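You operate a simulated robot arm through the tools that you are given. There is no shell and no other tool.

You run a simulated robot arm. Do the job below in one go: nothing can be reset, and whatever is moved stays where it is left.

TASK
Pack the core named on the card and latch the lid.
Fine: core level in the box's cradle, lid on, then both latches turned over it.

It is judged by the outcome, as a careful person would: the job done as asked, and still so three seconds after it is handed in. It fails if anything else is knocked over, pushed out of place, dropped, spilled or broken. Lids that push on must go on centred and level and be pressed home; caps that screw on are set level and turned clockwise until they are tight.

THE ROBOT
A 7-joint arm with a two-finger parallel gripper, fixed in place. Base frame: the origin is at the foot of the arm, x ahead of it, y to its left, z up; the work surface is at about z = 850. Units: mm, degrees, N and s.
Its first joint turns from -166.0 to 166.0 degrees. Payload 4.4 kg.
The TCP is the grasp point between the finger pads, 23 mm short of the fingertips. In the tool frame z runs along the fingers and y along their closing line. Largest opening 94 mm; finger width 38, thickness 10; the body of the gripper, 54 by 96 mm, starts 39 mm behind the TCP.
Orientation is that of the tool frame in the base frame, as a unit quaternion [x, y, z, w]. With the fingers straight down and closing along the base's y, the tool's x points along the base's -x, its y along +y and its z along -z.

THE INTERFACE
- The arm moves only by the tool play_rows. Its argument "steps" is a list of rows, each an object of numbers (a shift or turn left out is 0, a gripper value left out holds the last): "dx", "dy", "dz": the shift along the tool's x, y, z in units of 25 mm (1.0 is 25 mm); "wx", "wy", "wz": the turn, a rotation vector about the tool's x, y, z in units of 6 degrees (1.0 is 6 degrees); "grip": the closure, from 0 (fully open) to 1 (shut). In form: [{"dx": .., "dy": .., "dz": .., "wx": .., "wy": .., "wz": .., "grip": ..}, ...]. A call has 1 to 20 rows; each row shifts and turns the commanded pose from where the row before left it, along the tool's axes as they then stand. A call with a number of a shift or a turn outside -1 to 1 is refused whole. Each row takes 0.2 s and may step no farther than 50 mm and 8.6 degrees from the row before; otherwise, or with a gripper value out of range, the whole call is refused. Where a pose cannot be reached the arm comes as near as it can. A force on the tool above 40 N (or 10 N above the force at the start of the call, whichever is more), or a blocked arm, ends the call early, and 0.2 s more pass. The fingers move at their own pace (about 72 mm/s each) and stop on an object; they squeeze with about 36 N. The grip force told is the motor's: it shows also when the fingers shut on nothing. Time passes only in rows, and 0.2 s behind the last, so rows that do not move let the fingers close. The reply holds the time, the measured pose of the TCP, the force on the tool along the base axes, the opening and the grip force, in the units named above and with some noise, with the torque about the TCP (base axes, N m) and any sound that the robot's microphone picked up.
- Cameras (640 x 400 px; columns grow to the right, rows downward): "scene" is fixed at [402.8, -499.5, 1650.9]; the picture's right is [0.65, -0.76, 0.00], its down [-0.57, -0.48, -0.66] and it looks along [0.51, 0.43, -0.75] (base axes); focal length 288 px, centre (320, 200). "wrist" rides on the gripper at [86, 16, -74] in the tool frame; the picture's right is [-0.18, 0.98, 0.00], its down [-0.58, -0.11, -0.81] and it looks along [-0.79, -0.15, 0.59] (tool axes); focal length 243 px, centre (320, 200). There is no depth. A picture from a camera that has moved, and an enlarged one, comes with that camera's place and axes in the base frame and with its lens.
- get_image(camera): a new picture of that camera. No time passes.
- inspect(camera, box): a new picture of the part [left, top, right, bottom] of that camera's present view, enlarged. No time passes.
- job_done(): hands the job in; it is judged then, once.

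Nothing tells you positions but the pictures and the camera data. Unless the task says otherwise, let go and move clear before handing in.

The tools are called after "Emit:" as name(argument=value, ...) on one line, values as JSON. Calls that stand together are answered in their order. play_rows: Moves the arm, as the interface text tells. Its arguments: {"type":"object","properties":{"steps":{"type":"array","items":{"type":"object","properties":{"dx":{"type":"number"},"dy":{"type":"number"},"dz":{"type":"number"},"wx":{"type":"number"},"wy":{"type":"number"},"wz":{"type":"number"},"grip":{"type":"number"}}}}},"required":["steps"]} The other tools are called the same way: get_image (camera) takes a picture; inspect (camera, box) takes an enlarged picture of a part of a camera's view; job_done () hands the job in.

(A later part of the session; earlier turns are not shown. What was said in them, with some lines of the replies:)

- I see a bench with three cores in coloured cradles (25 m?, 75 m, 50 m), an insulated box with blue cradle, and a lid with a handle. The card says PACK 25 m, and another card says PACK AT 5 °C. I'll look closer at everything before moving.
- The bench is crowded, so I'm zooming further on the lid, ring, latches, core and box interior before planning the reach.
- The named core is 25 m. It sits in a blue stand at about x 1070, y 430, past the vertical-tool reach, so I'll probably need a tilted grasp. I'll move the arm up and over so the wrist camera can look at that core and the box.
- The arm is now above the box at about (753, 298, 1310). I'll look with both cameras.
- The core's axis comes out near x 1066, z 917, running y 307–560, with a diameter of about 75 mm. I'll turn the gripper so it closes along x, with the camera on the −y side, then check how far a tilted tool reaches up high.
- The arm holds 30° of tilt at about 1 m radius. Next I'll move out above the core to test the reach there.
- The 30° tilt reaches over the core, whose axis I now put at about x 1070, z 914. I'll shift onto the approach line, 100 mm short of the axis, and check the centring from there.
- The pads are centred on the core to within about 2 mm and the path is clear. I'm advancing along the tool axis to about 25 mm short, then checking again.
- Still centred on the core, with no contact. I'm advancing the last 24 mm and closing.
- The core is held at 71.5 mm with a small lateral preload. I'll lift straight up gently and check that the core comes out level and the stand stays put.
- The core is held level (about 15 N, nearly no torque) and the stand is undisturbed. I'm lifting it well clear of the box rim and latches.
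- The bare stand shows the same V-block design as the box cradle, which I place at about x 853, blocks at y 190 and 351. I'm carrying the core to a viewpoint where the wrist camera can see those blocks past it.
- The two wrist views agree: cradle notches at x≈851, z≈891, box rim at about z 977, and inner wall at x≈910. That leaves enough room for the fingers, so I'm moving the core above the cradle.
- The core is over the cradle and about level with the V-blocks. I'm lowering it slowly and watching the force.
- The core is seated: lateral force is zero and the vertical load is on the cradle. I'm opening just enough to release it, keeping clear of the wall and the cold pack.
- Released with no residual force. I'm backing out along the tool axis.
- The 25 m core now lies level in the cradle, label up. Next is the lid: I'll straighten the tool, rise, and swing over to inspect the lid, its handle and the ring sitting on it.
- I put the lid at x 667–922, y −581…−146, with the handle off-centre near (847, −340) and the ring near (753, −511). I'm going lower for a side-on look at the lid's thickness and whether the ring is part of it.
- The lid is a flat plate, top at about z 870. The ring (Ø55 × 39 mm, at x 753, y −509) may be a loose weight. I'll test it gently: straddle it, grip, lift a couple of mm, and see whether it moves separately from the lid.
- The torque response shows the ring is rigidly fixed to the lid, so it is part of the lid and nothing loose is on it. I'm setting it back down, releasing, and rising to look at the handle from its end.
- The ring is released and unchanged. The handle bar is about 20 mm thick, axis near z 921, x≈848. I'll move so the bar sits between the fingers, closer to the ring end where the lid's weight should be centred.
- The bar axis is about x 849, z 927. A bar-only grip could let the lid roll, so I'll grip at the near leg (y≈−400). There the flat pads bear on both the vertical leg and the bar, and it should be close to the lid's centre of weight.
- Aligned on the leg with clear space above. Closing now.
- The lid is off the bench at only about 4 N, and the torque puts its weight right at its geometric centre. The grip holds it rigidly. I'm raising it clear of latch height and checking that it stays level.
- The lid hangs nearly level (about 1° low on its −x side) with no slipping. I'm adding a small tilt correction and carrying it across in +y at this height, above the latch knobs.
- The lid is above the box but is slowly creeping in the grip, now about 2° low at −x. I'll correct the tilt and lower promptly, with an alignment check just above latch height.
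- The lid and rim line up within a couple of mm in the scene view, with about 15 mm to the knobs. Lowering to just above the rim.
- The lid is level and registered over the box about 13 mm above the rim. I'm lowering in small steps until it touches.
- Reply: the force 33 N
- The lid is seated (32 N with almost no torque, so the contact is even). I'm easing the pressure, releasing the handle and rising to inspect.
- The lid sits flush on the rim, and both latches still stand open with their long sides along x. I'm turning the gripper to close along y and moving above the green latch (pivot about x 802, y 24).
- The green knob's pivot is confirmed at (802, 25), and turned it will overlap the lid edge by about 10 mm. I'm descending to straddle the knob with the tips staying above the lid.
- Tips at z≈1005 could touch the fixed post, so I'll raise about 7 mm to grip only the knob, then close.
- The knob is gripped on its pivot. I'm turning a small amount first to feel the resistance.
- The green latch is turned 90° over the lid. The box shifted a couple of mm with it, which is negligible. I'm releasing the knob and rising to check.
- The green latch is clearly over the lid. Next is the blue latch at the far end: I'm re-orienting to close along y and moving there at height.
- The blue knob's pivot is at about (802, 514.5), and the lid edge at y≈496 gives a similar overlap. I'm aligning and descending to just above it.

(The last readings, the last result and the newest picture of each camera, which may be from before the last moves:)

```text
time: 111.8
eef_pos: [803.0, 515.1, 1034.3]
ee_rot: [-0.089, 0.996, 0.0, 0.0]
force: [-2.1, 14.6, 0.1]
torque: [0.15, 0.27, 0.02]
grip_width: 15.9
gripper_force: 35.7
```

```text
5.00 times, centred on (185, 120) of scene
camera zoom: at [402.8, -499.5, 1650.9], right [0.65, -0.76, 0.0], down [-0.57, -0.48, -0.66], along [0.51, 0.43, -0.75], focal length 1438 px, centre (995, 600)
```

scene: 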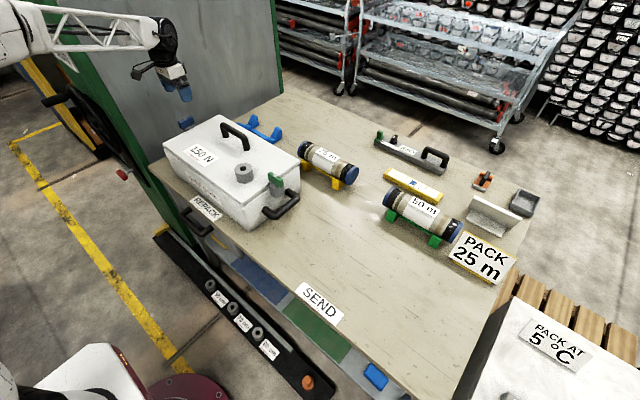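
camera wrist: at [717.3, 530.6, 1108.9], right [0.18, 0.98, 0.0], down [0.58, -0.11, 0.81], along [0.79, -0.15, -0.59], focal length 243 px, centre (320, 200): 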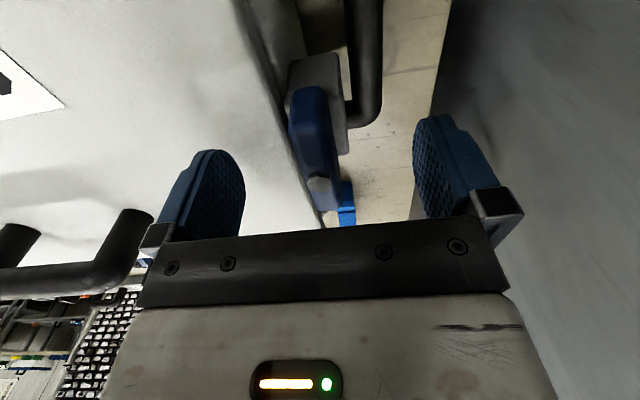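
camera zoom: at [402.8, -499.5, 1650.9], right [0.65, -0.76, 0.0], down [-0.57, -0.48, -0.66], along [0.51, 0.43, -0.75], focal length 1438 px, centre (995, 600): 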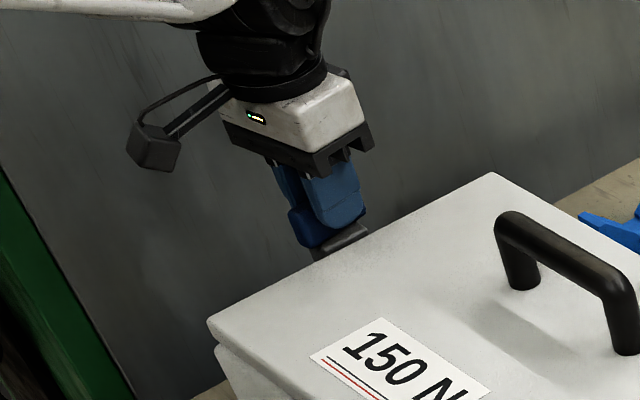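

Emit:
play_rows(steps=[{"dy": 0.055}, {"wz": -0.7}, {"wz": -0.7}, {"wz": -0.7}, {}])

Emit:
play_rows(steps=[{"wz": -0.7}, {"wz": -0.7}, {"wz": -0.7}, {}])

```text
time: 113.0
eef_pos: [803.2, 514.2, 1035.3]
ee_rot: [-0.197, 0.98, 0.0, -0.001]
force: [2.0, -8.3, -4.3]
torque: [-0.26, 0.32, 0.02]
grip_width: 15.9
gripper_force: 35.5
```

```text
time: 114.0
eef_pos: [801.8, 515.6, 1036.3]
ee_rot: [-0.304, 0.953, 0.0, 0.0]
force: [-1.6, -2.5, -5.5]
torque: [-0.25, 0.52, 0.02]
grip_width: 15.8
gripper_force: 35.9
```

Emit:
play_rows(steps=[{"wz": -0.8}, {"wz": -0.8}, {"wz": -0.8}, {}])

Emit:
play_rows(steps=[{"wz": -0.8}, {"wz": -0.8}, {"wz": -0.8}, {}])

Emit:
inspect(camera="scene", box=[145, 80, 225, 160])

```text
time: 115.0
eef_pos: [803.5, 516.5, 1036.1]
ee_rot: [-0.422, 0.907, 0.0, 0.0]
force: [-1.2, 10.3, -3.3]
torque: [0.62, -0.31, -0.01]
grip_width: 15.7
gripper_force: 37.0
```

```text
time: 116.0
eef_pos: [802.7, 515.1, 1035.4]
ee_rot: [-0.532, 0.847, 0.0, 0.0]
force: [-0.4, 12.0, 1.2]
torque: [-0.77, 0.42, -0.01]
grip_width: 15.7
gripper_force: 36.1
```

```text
5.00 times, centred on (185, 120) of scene
camera zoom: at [402.8, -499.5, 1650.9], right [0.65, -0.76, 0.0], down [-0.57, -0.48, -0.66], along [0.51, 0.43, -0.75], focal length 1438 px, centre (995, 600)
```

zoom: 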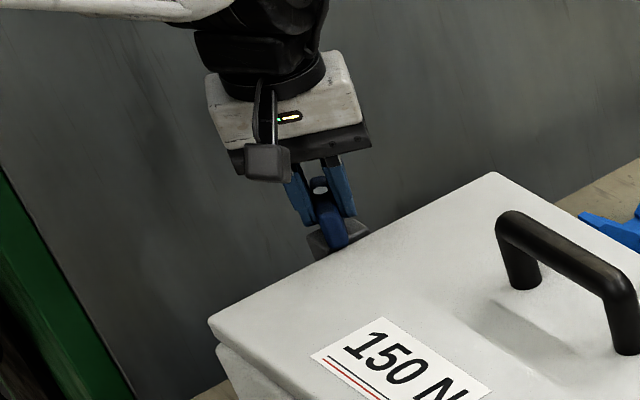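

Emit:
play_rows(steps=[{"dx": -0.03, "dy": 0.014}, {"wz": -0.75}, {"wz": -0.75}, {"wz": -0.75}, {}])

Emit:
play_rows(steps=[{"wz": -0.7}, {"wz": -0.7}, {"wz": -0.65}, {}])

Emit:
get_image(camera="wrist")

Emit:
inspect(camera="scene", box=[145, 80, 225, 160])

```text
time: 117.2
eef_pos: [801.3, 515.8, 1035.4]
ee_rot: [-0.627, 0.779, 0.0, 0.001]
force: [-1.3, -2.8, -0.7]
torque: [-0.92, 0.18, 0.0]
grip_width: 15.8
gripper_force: 36.4
```

```text
time: 118.2
eef_pos: [801.9, 516.0, 1035.6]
ee_rot: [-0.707, 0.707, 0.0, 0.0]
force: [-4.2, 7.7, -3.0]
torque: [0.97, -0.48, -0.02]
grip_width: 16.1
gripper_force: 35.4
```

```text
taken
camera wrist: at [787.5, 429.8, 1110.7], right [-0.98, 0.18, 0.0], down [0.11, 0.58, 0.81], along [0.15, 0.79, -0.59], focal length 243 px, centre (320, 200)
```

wrist: 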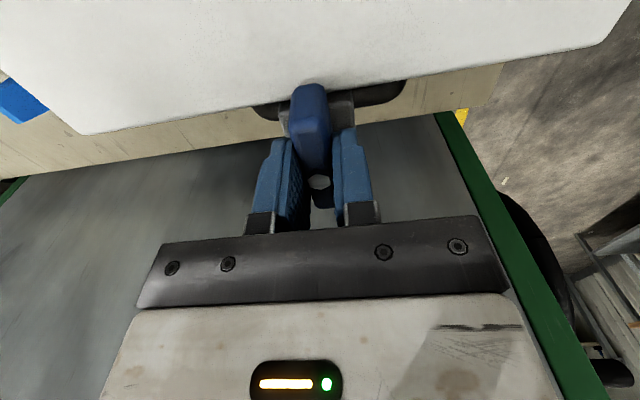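

```text
5.00 times, centred on (185, 120) of scene
camera zoom: at [402.8, -499.5, 1650.9], right [0.65, -0.76, 0.0], down [-0.57, -0.48, -0.66], along [0.51, 0.43, -0.75], focal length 1438 px, centre (995, 600)
```

zoom: 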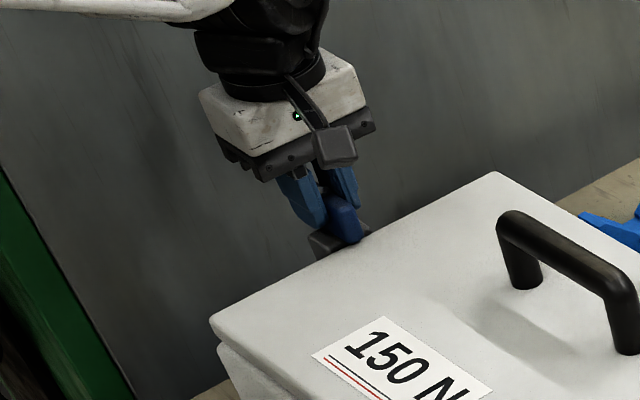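

The blue latch is now at 90°, its end over the lid. Releasing and rising clear.

Emit:
play_rows(steps=[{"grip": 0.7}, {"grip": 0.4}, {"grip": 0.2}, {}, {"dz": -0.4}, {"dz": -0.9}, {"dz": -0.9}, {"dz": -0.9}, {"dz": -0.9}, {"dz": -0.9}, {"dz": -0.9}])

Emit:
get_image(camera="wrist")

Emit:
inspect(camera="scene", box=[145, 80, 225, 160])

Emit:
get_image(camera="scene")

```text
time: 120.6
eef_pos: [802.0, 515.5, 1180.9]
ee_rot: [0.708, -0.707, 0.0, 0.0]
force: [0.0, -0.4, -0.9]
torque: [-0.01, -0.02, 0.0]
grip_width: 75.3
gripper_force: 0.0
```

```text
taken
camera wrist: at [787.3, 429.5, 1255.9], right [-0.98, 0.18, 0.0], down [0.11, 0.58, 0.81], along [0.15, 0.79, -0.59], focal length 243 px, centre (320, 200)
```

wrist: 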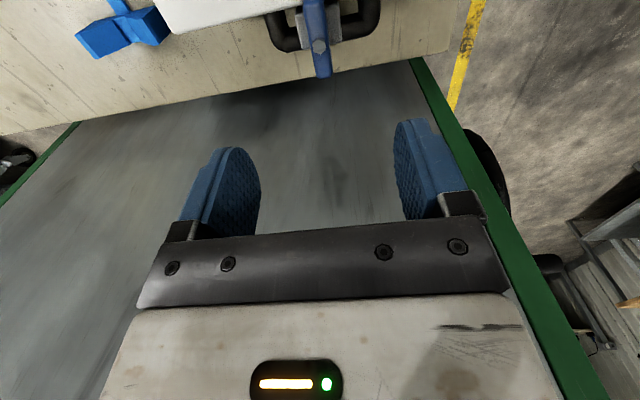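

```text
5.00 times, centred on (185, 120) of scene
camera zoom: at [402.8, -499.5, 1650.9], right [0.65, -0.76, 0.0], down [-0.57, -0.48, -0.66], along [0.51, 0.43, -0.75], focal length 1438 px, centre (995, 600)
```

zoom: 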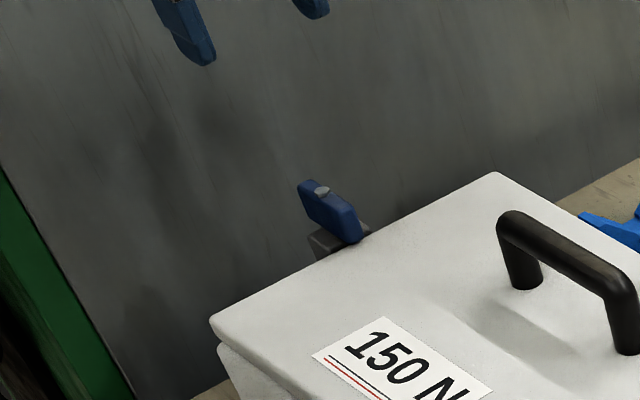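

```text
taken
```

scene: 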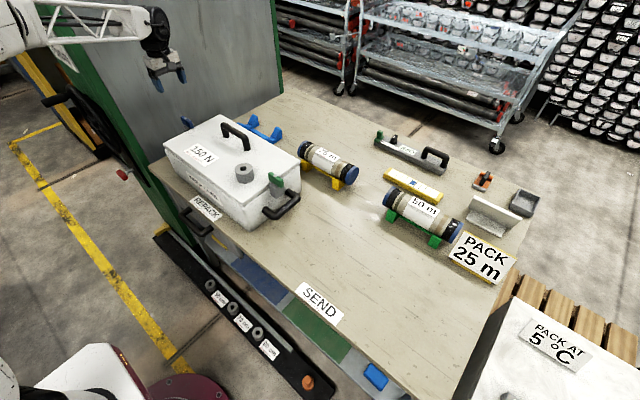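

Emit:
inspect(camera="wrist", box=[240, 0, 400, 100])

Emit:
inspect(camera="scene", box=[225, 140, 305, 220])

Emit:
inspect(camera="scene", box=[150, 100, 310, 240])

```text
4.00 times, centred on (320, 50) of wrist
camera zoom: at [787.3, 429.5, 1255.9], right [-0.98, 0.18, 0.0], down [0.11, 0.58, 0.81], along [0.15, 0.79, -0.59], focal length 970 px, centre (320, 800)
```

zoom: 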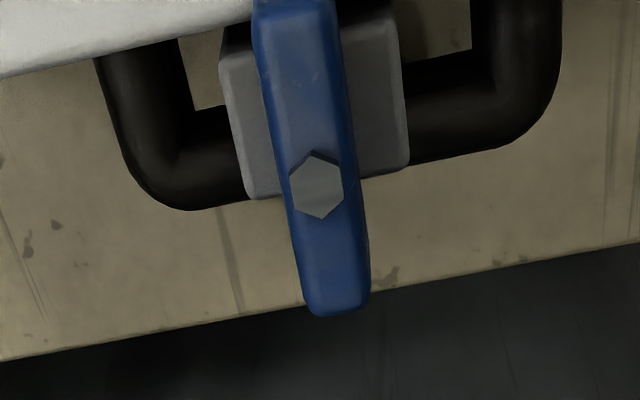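

```text
5.00 times, centred on (265, 180) of scene
camera zoom: at [402.8, -499.5, 1650.9], right [0.65, -0.76, 0.0], down [-0.57, -0.48, -0.66], along [0.51, 0.43, -0.75], focal length 1438 px, centre (595, 300)
```

zoom: 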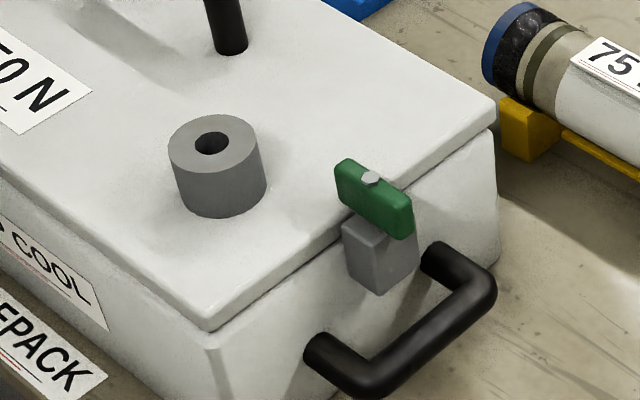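

```text
2.86 times, centred on (230, 170) of scene
camera zoom: at [402.8, -499.5, 1650.9], right [0.65, -0.76, 0.0], down [-0.57, -0.48, -0.66], along [0.51, 0.43, -0.75], focal length 821 px, centre (577, 286)
```

zoom: 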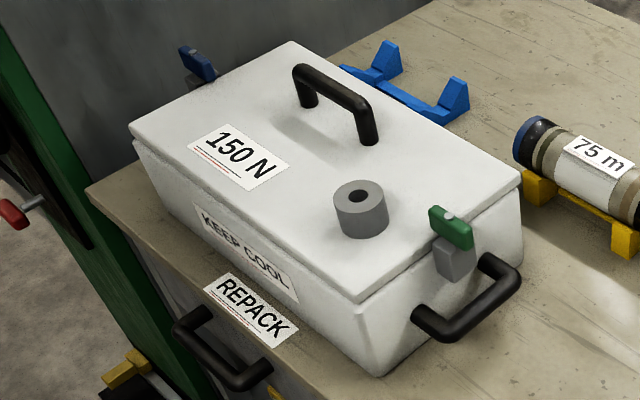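

Emit:
play_rows(steps=[{"dx": 0.9, "dz": -0.3}, {"dx": 0.9, "dz": -0.3}, {"dx": 0.9}, {"dx": 0.9}, {"dx": 0.9}, {"dx": 0.9}, {"dx": 0.6}, {}])

Emit:
get_image(camera="wrist")

Emit:
inspect(camera="wrist", box=[240, 40, 400, 160])

Emit:
inspect(camera="scene", box=[165, 100, 215, 150])

```text
time: 122.4
eef_pos: [800.8, 366.8, 1195.2]
ee_rot: [-0.707, 0.707, 0.001, 0.0]
force: [-0.3, -0.1, -1.3]
torque: [0.01, 0.0, 0.02]
grip_width: 75.1
gripper_force: 0.0
```

```text
taken
camera wrist: at [787.0, 280.3, 1270.1], right [-0.98, 0.18, 0.0], down [0.11, 0.58, 0.81], along [0.15, 0.79, -0.59], focal length 243 px, centre (320, 200)
```

wrist: 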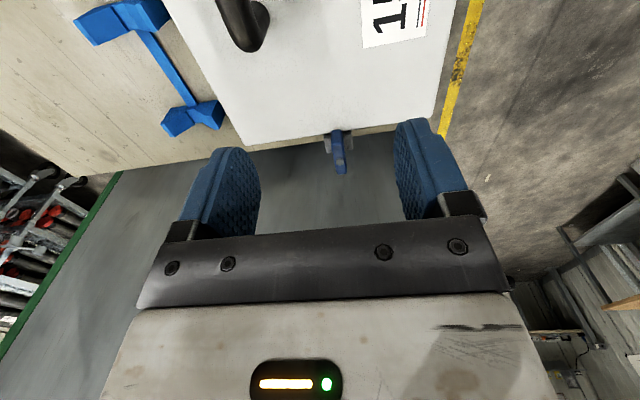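

```text
3.33 times, centred on (320, 100) of wrist
camera zoom: at [787.0, 280.3, 1270.1], right [-0.98, 0.18, 0.0], down [0.11, 0.58, 0.81], along [0.15, 0.79, -0.59], focal length 809 px, centre (320, 533)
```

zoom: 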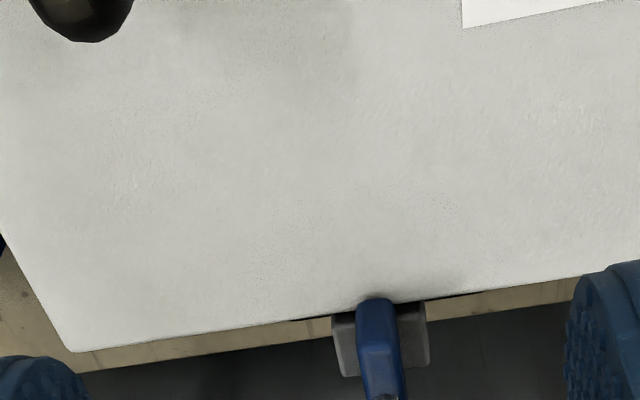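

```text
8.00 times, centred on (190, 125) of scene
camera zoom: at [402.8, -499.5, 1650.9], right [0.65, -0.76, 0.0], down [-0.57, -0.48, -0.66], along [0.51, 0.43, -0.75], focal length 2300 px, centre (1360, 800)
```

zoom: 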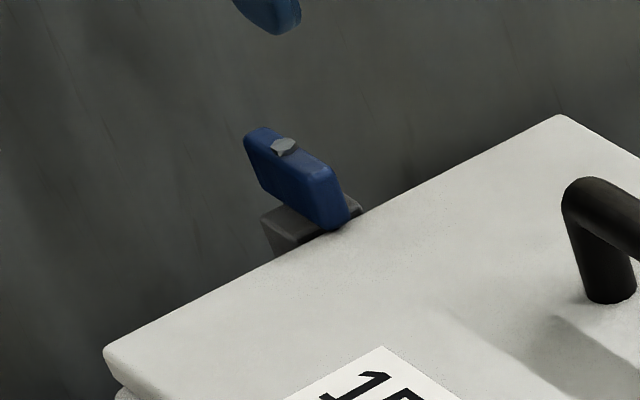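

Both latches are across the lid edge: blue overlaps by about 12 mm, green by about 10 mm, and the lid sits flush. I'll raise the arm clear and take one last look at the whole scene.

Emit:
play_rows(steps=[{"dz": -0.9}, {"dz": -0.9}, {"dz": -0.9}, {"dz": -0.9}, {"dz": -0.9}, {"dz": -0.5}, {}, {}])

Emit:
get_image(camera="scene")

Emit:
inspect(camera="scene", box=[140, 90, 540, 290])

Emit:
inspect(camera="scene", box=[150, 100, 310, 240])

```text
time: 124.2
eef_pos: [801.6, 365.7, 1321.4]
ee_rot: [-0.707, 0.708, 0.0, 0.001]
force: [-0.2, -0.9, 0.5]
torque: [-0.01, 0.0, 0.02]
grip_width: 75.2
gripper_force: 0.0
```

```text
taken
```

scene: 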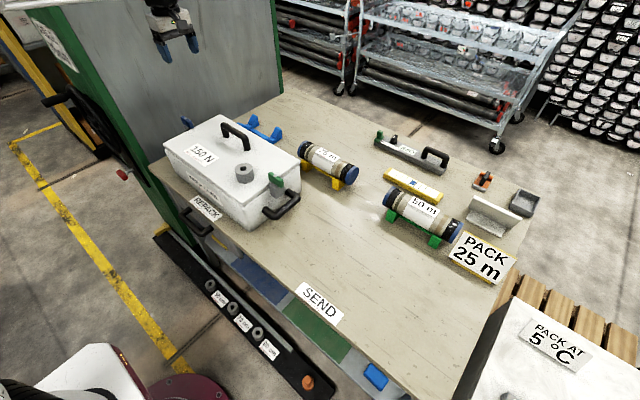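

```text
1.60 times, centred on (340, 190) of scene
camera zoom: at [402.8, -499.5, 1650.9], right [0.65, -0.76, 0.0], down [-0.57, -0.48, -0.66], along [0.51, 0.43, -0.75], focal length 460 px, centre (288, 216)
```

zoom: 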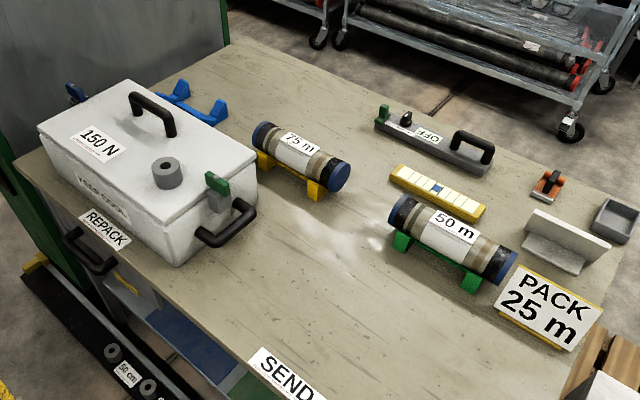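

```text
2.86 times, centred on (230, 170) of scene
camera zoom: at [402.8, -499.5, 1650.9], right [0.65, -0.76, 0.0], down [-0.57, -0.48, -0.66], along [0.51, 0.43, -0.75], focal length 821 px, centre (577, 286)
```

zoom: 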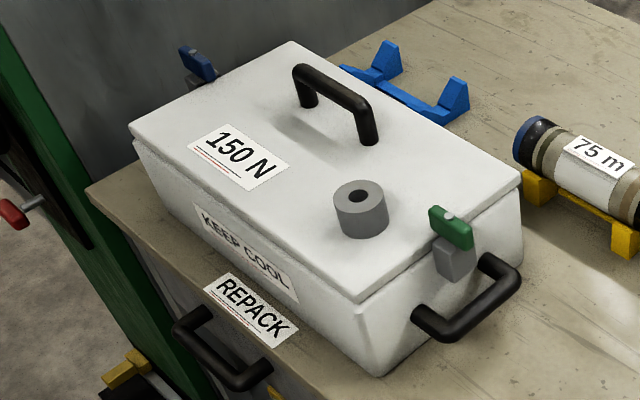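

The 25 m core was level in the box's cradle when I put the lid on. The lid is flush and centred, and both latches are turned over its edges. Nothing else on the bench looks disturbed and the arm is clear, so I'm handing the job in.

Emit:
job_done()

```text
The job is handed in.
```

I packed the 25 m core, put the lid on and turned both latches over it, and I've handed the job in. No verdict has come back yet.

- **Core:** it sits level in the box's cradle with its label up. I could not see it again after the lid went on.
- **Lid:** it rests flush and centred on the rim. I pressed it down with about 32 N and the contact was even.
- **Latches:** both are turned 90°. By my camera estimates, the blue one overlaps the lid edge by about 12 mm and the green one by about 10 mm.
- **Box moved slightly:** it slid about 2–3 mm on the bench while I turned the green latch.
- **Everything else:** in the last picture the other cores, the stands and the loose items were all in place, and the arm was clear above the box.
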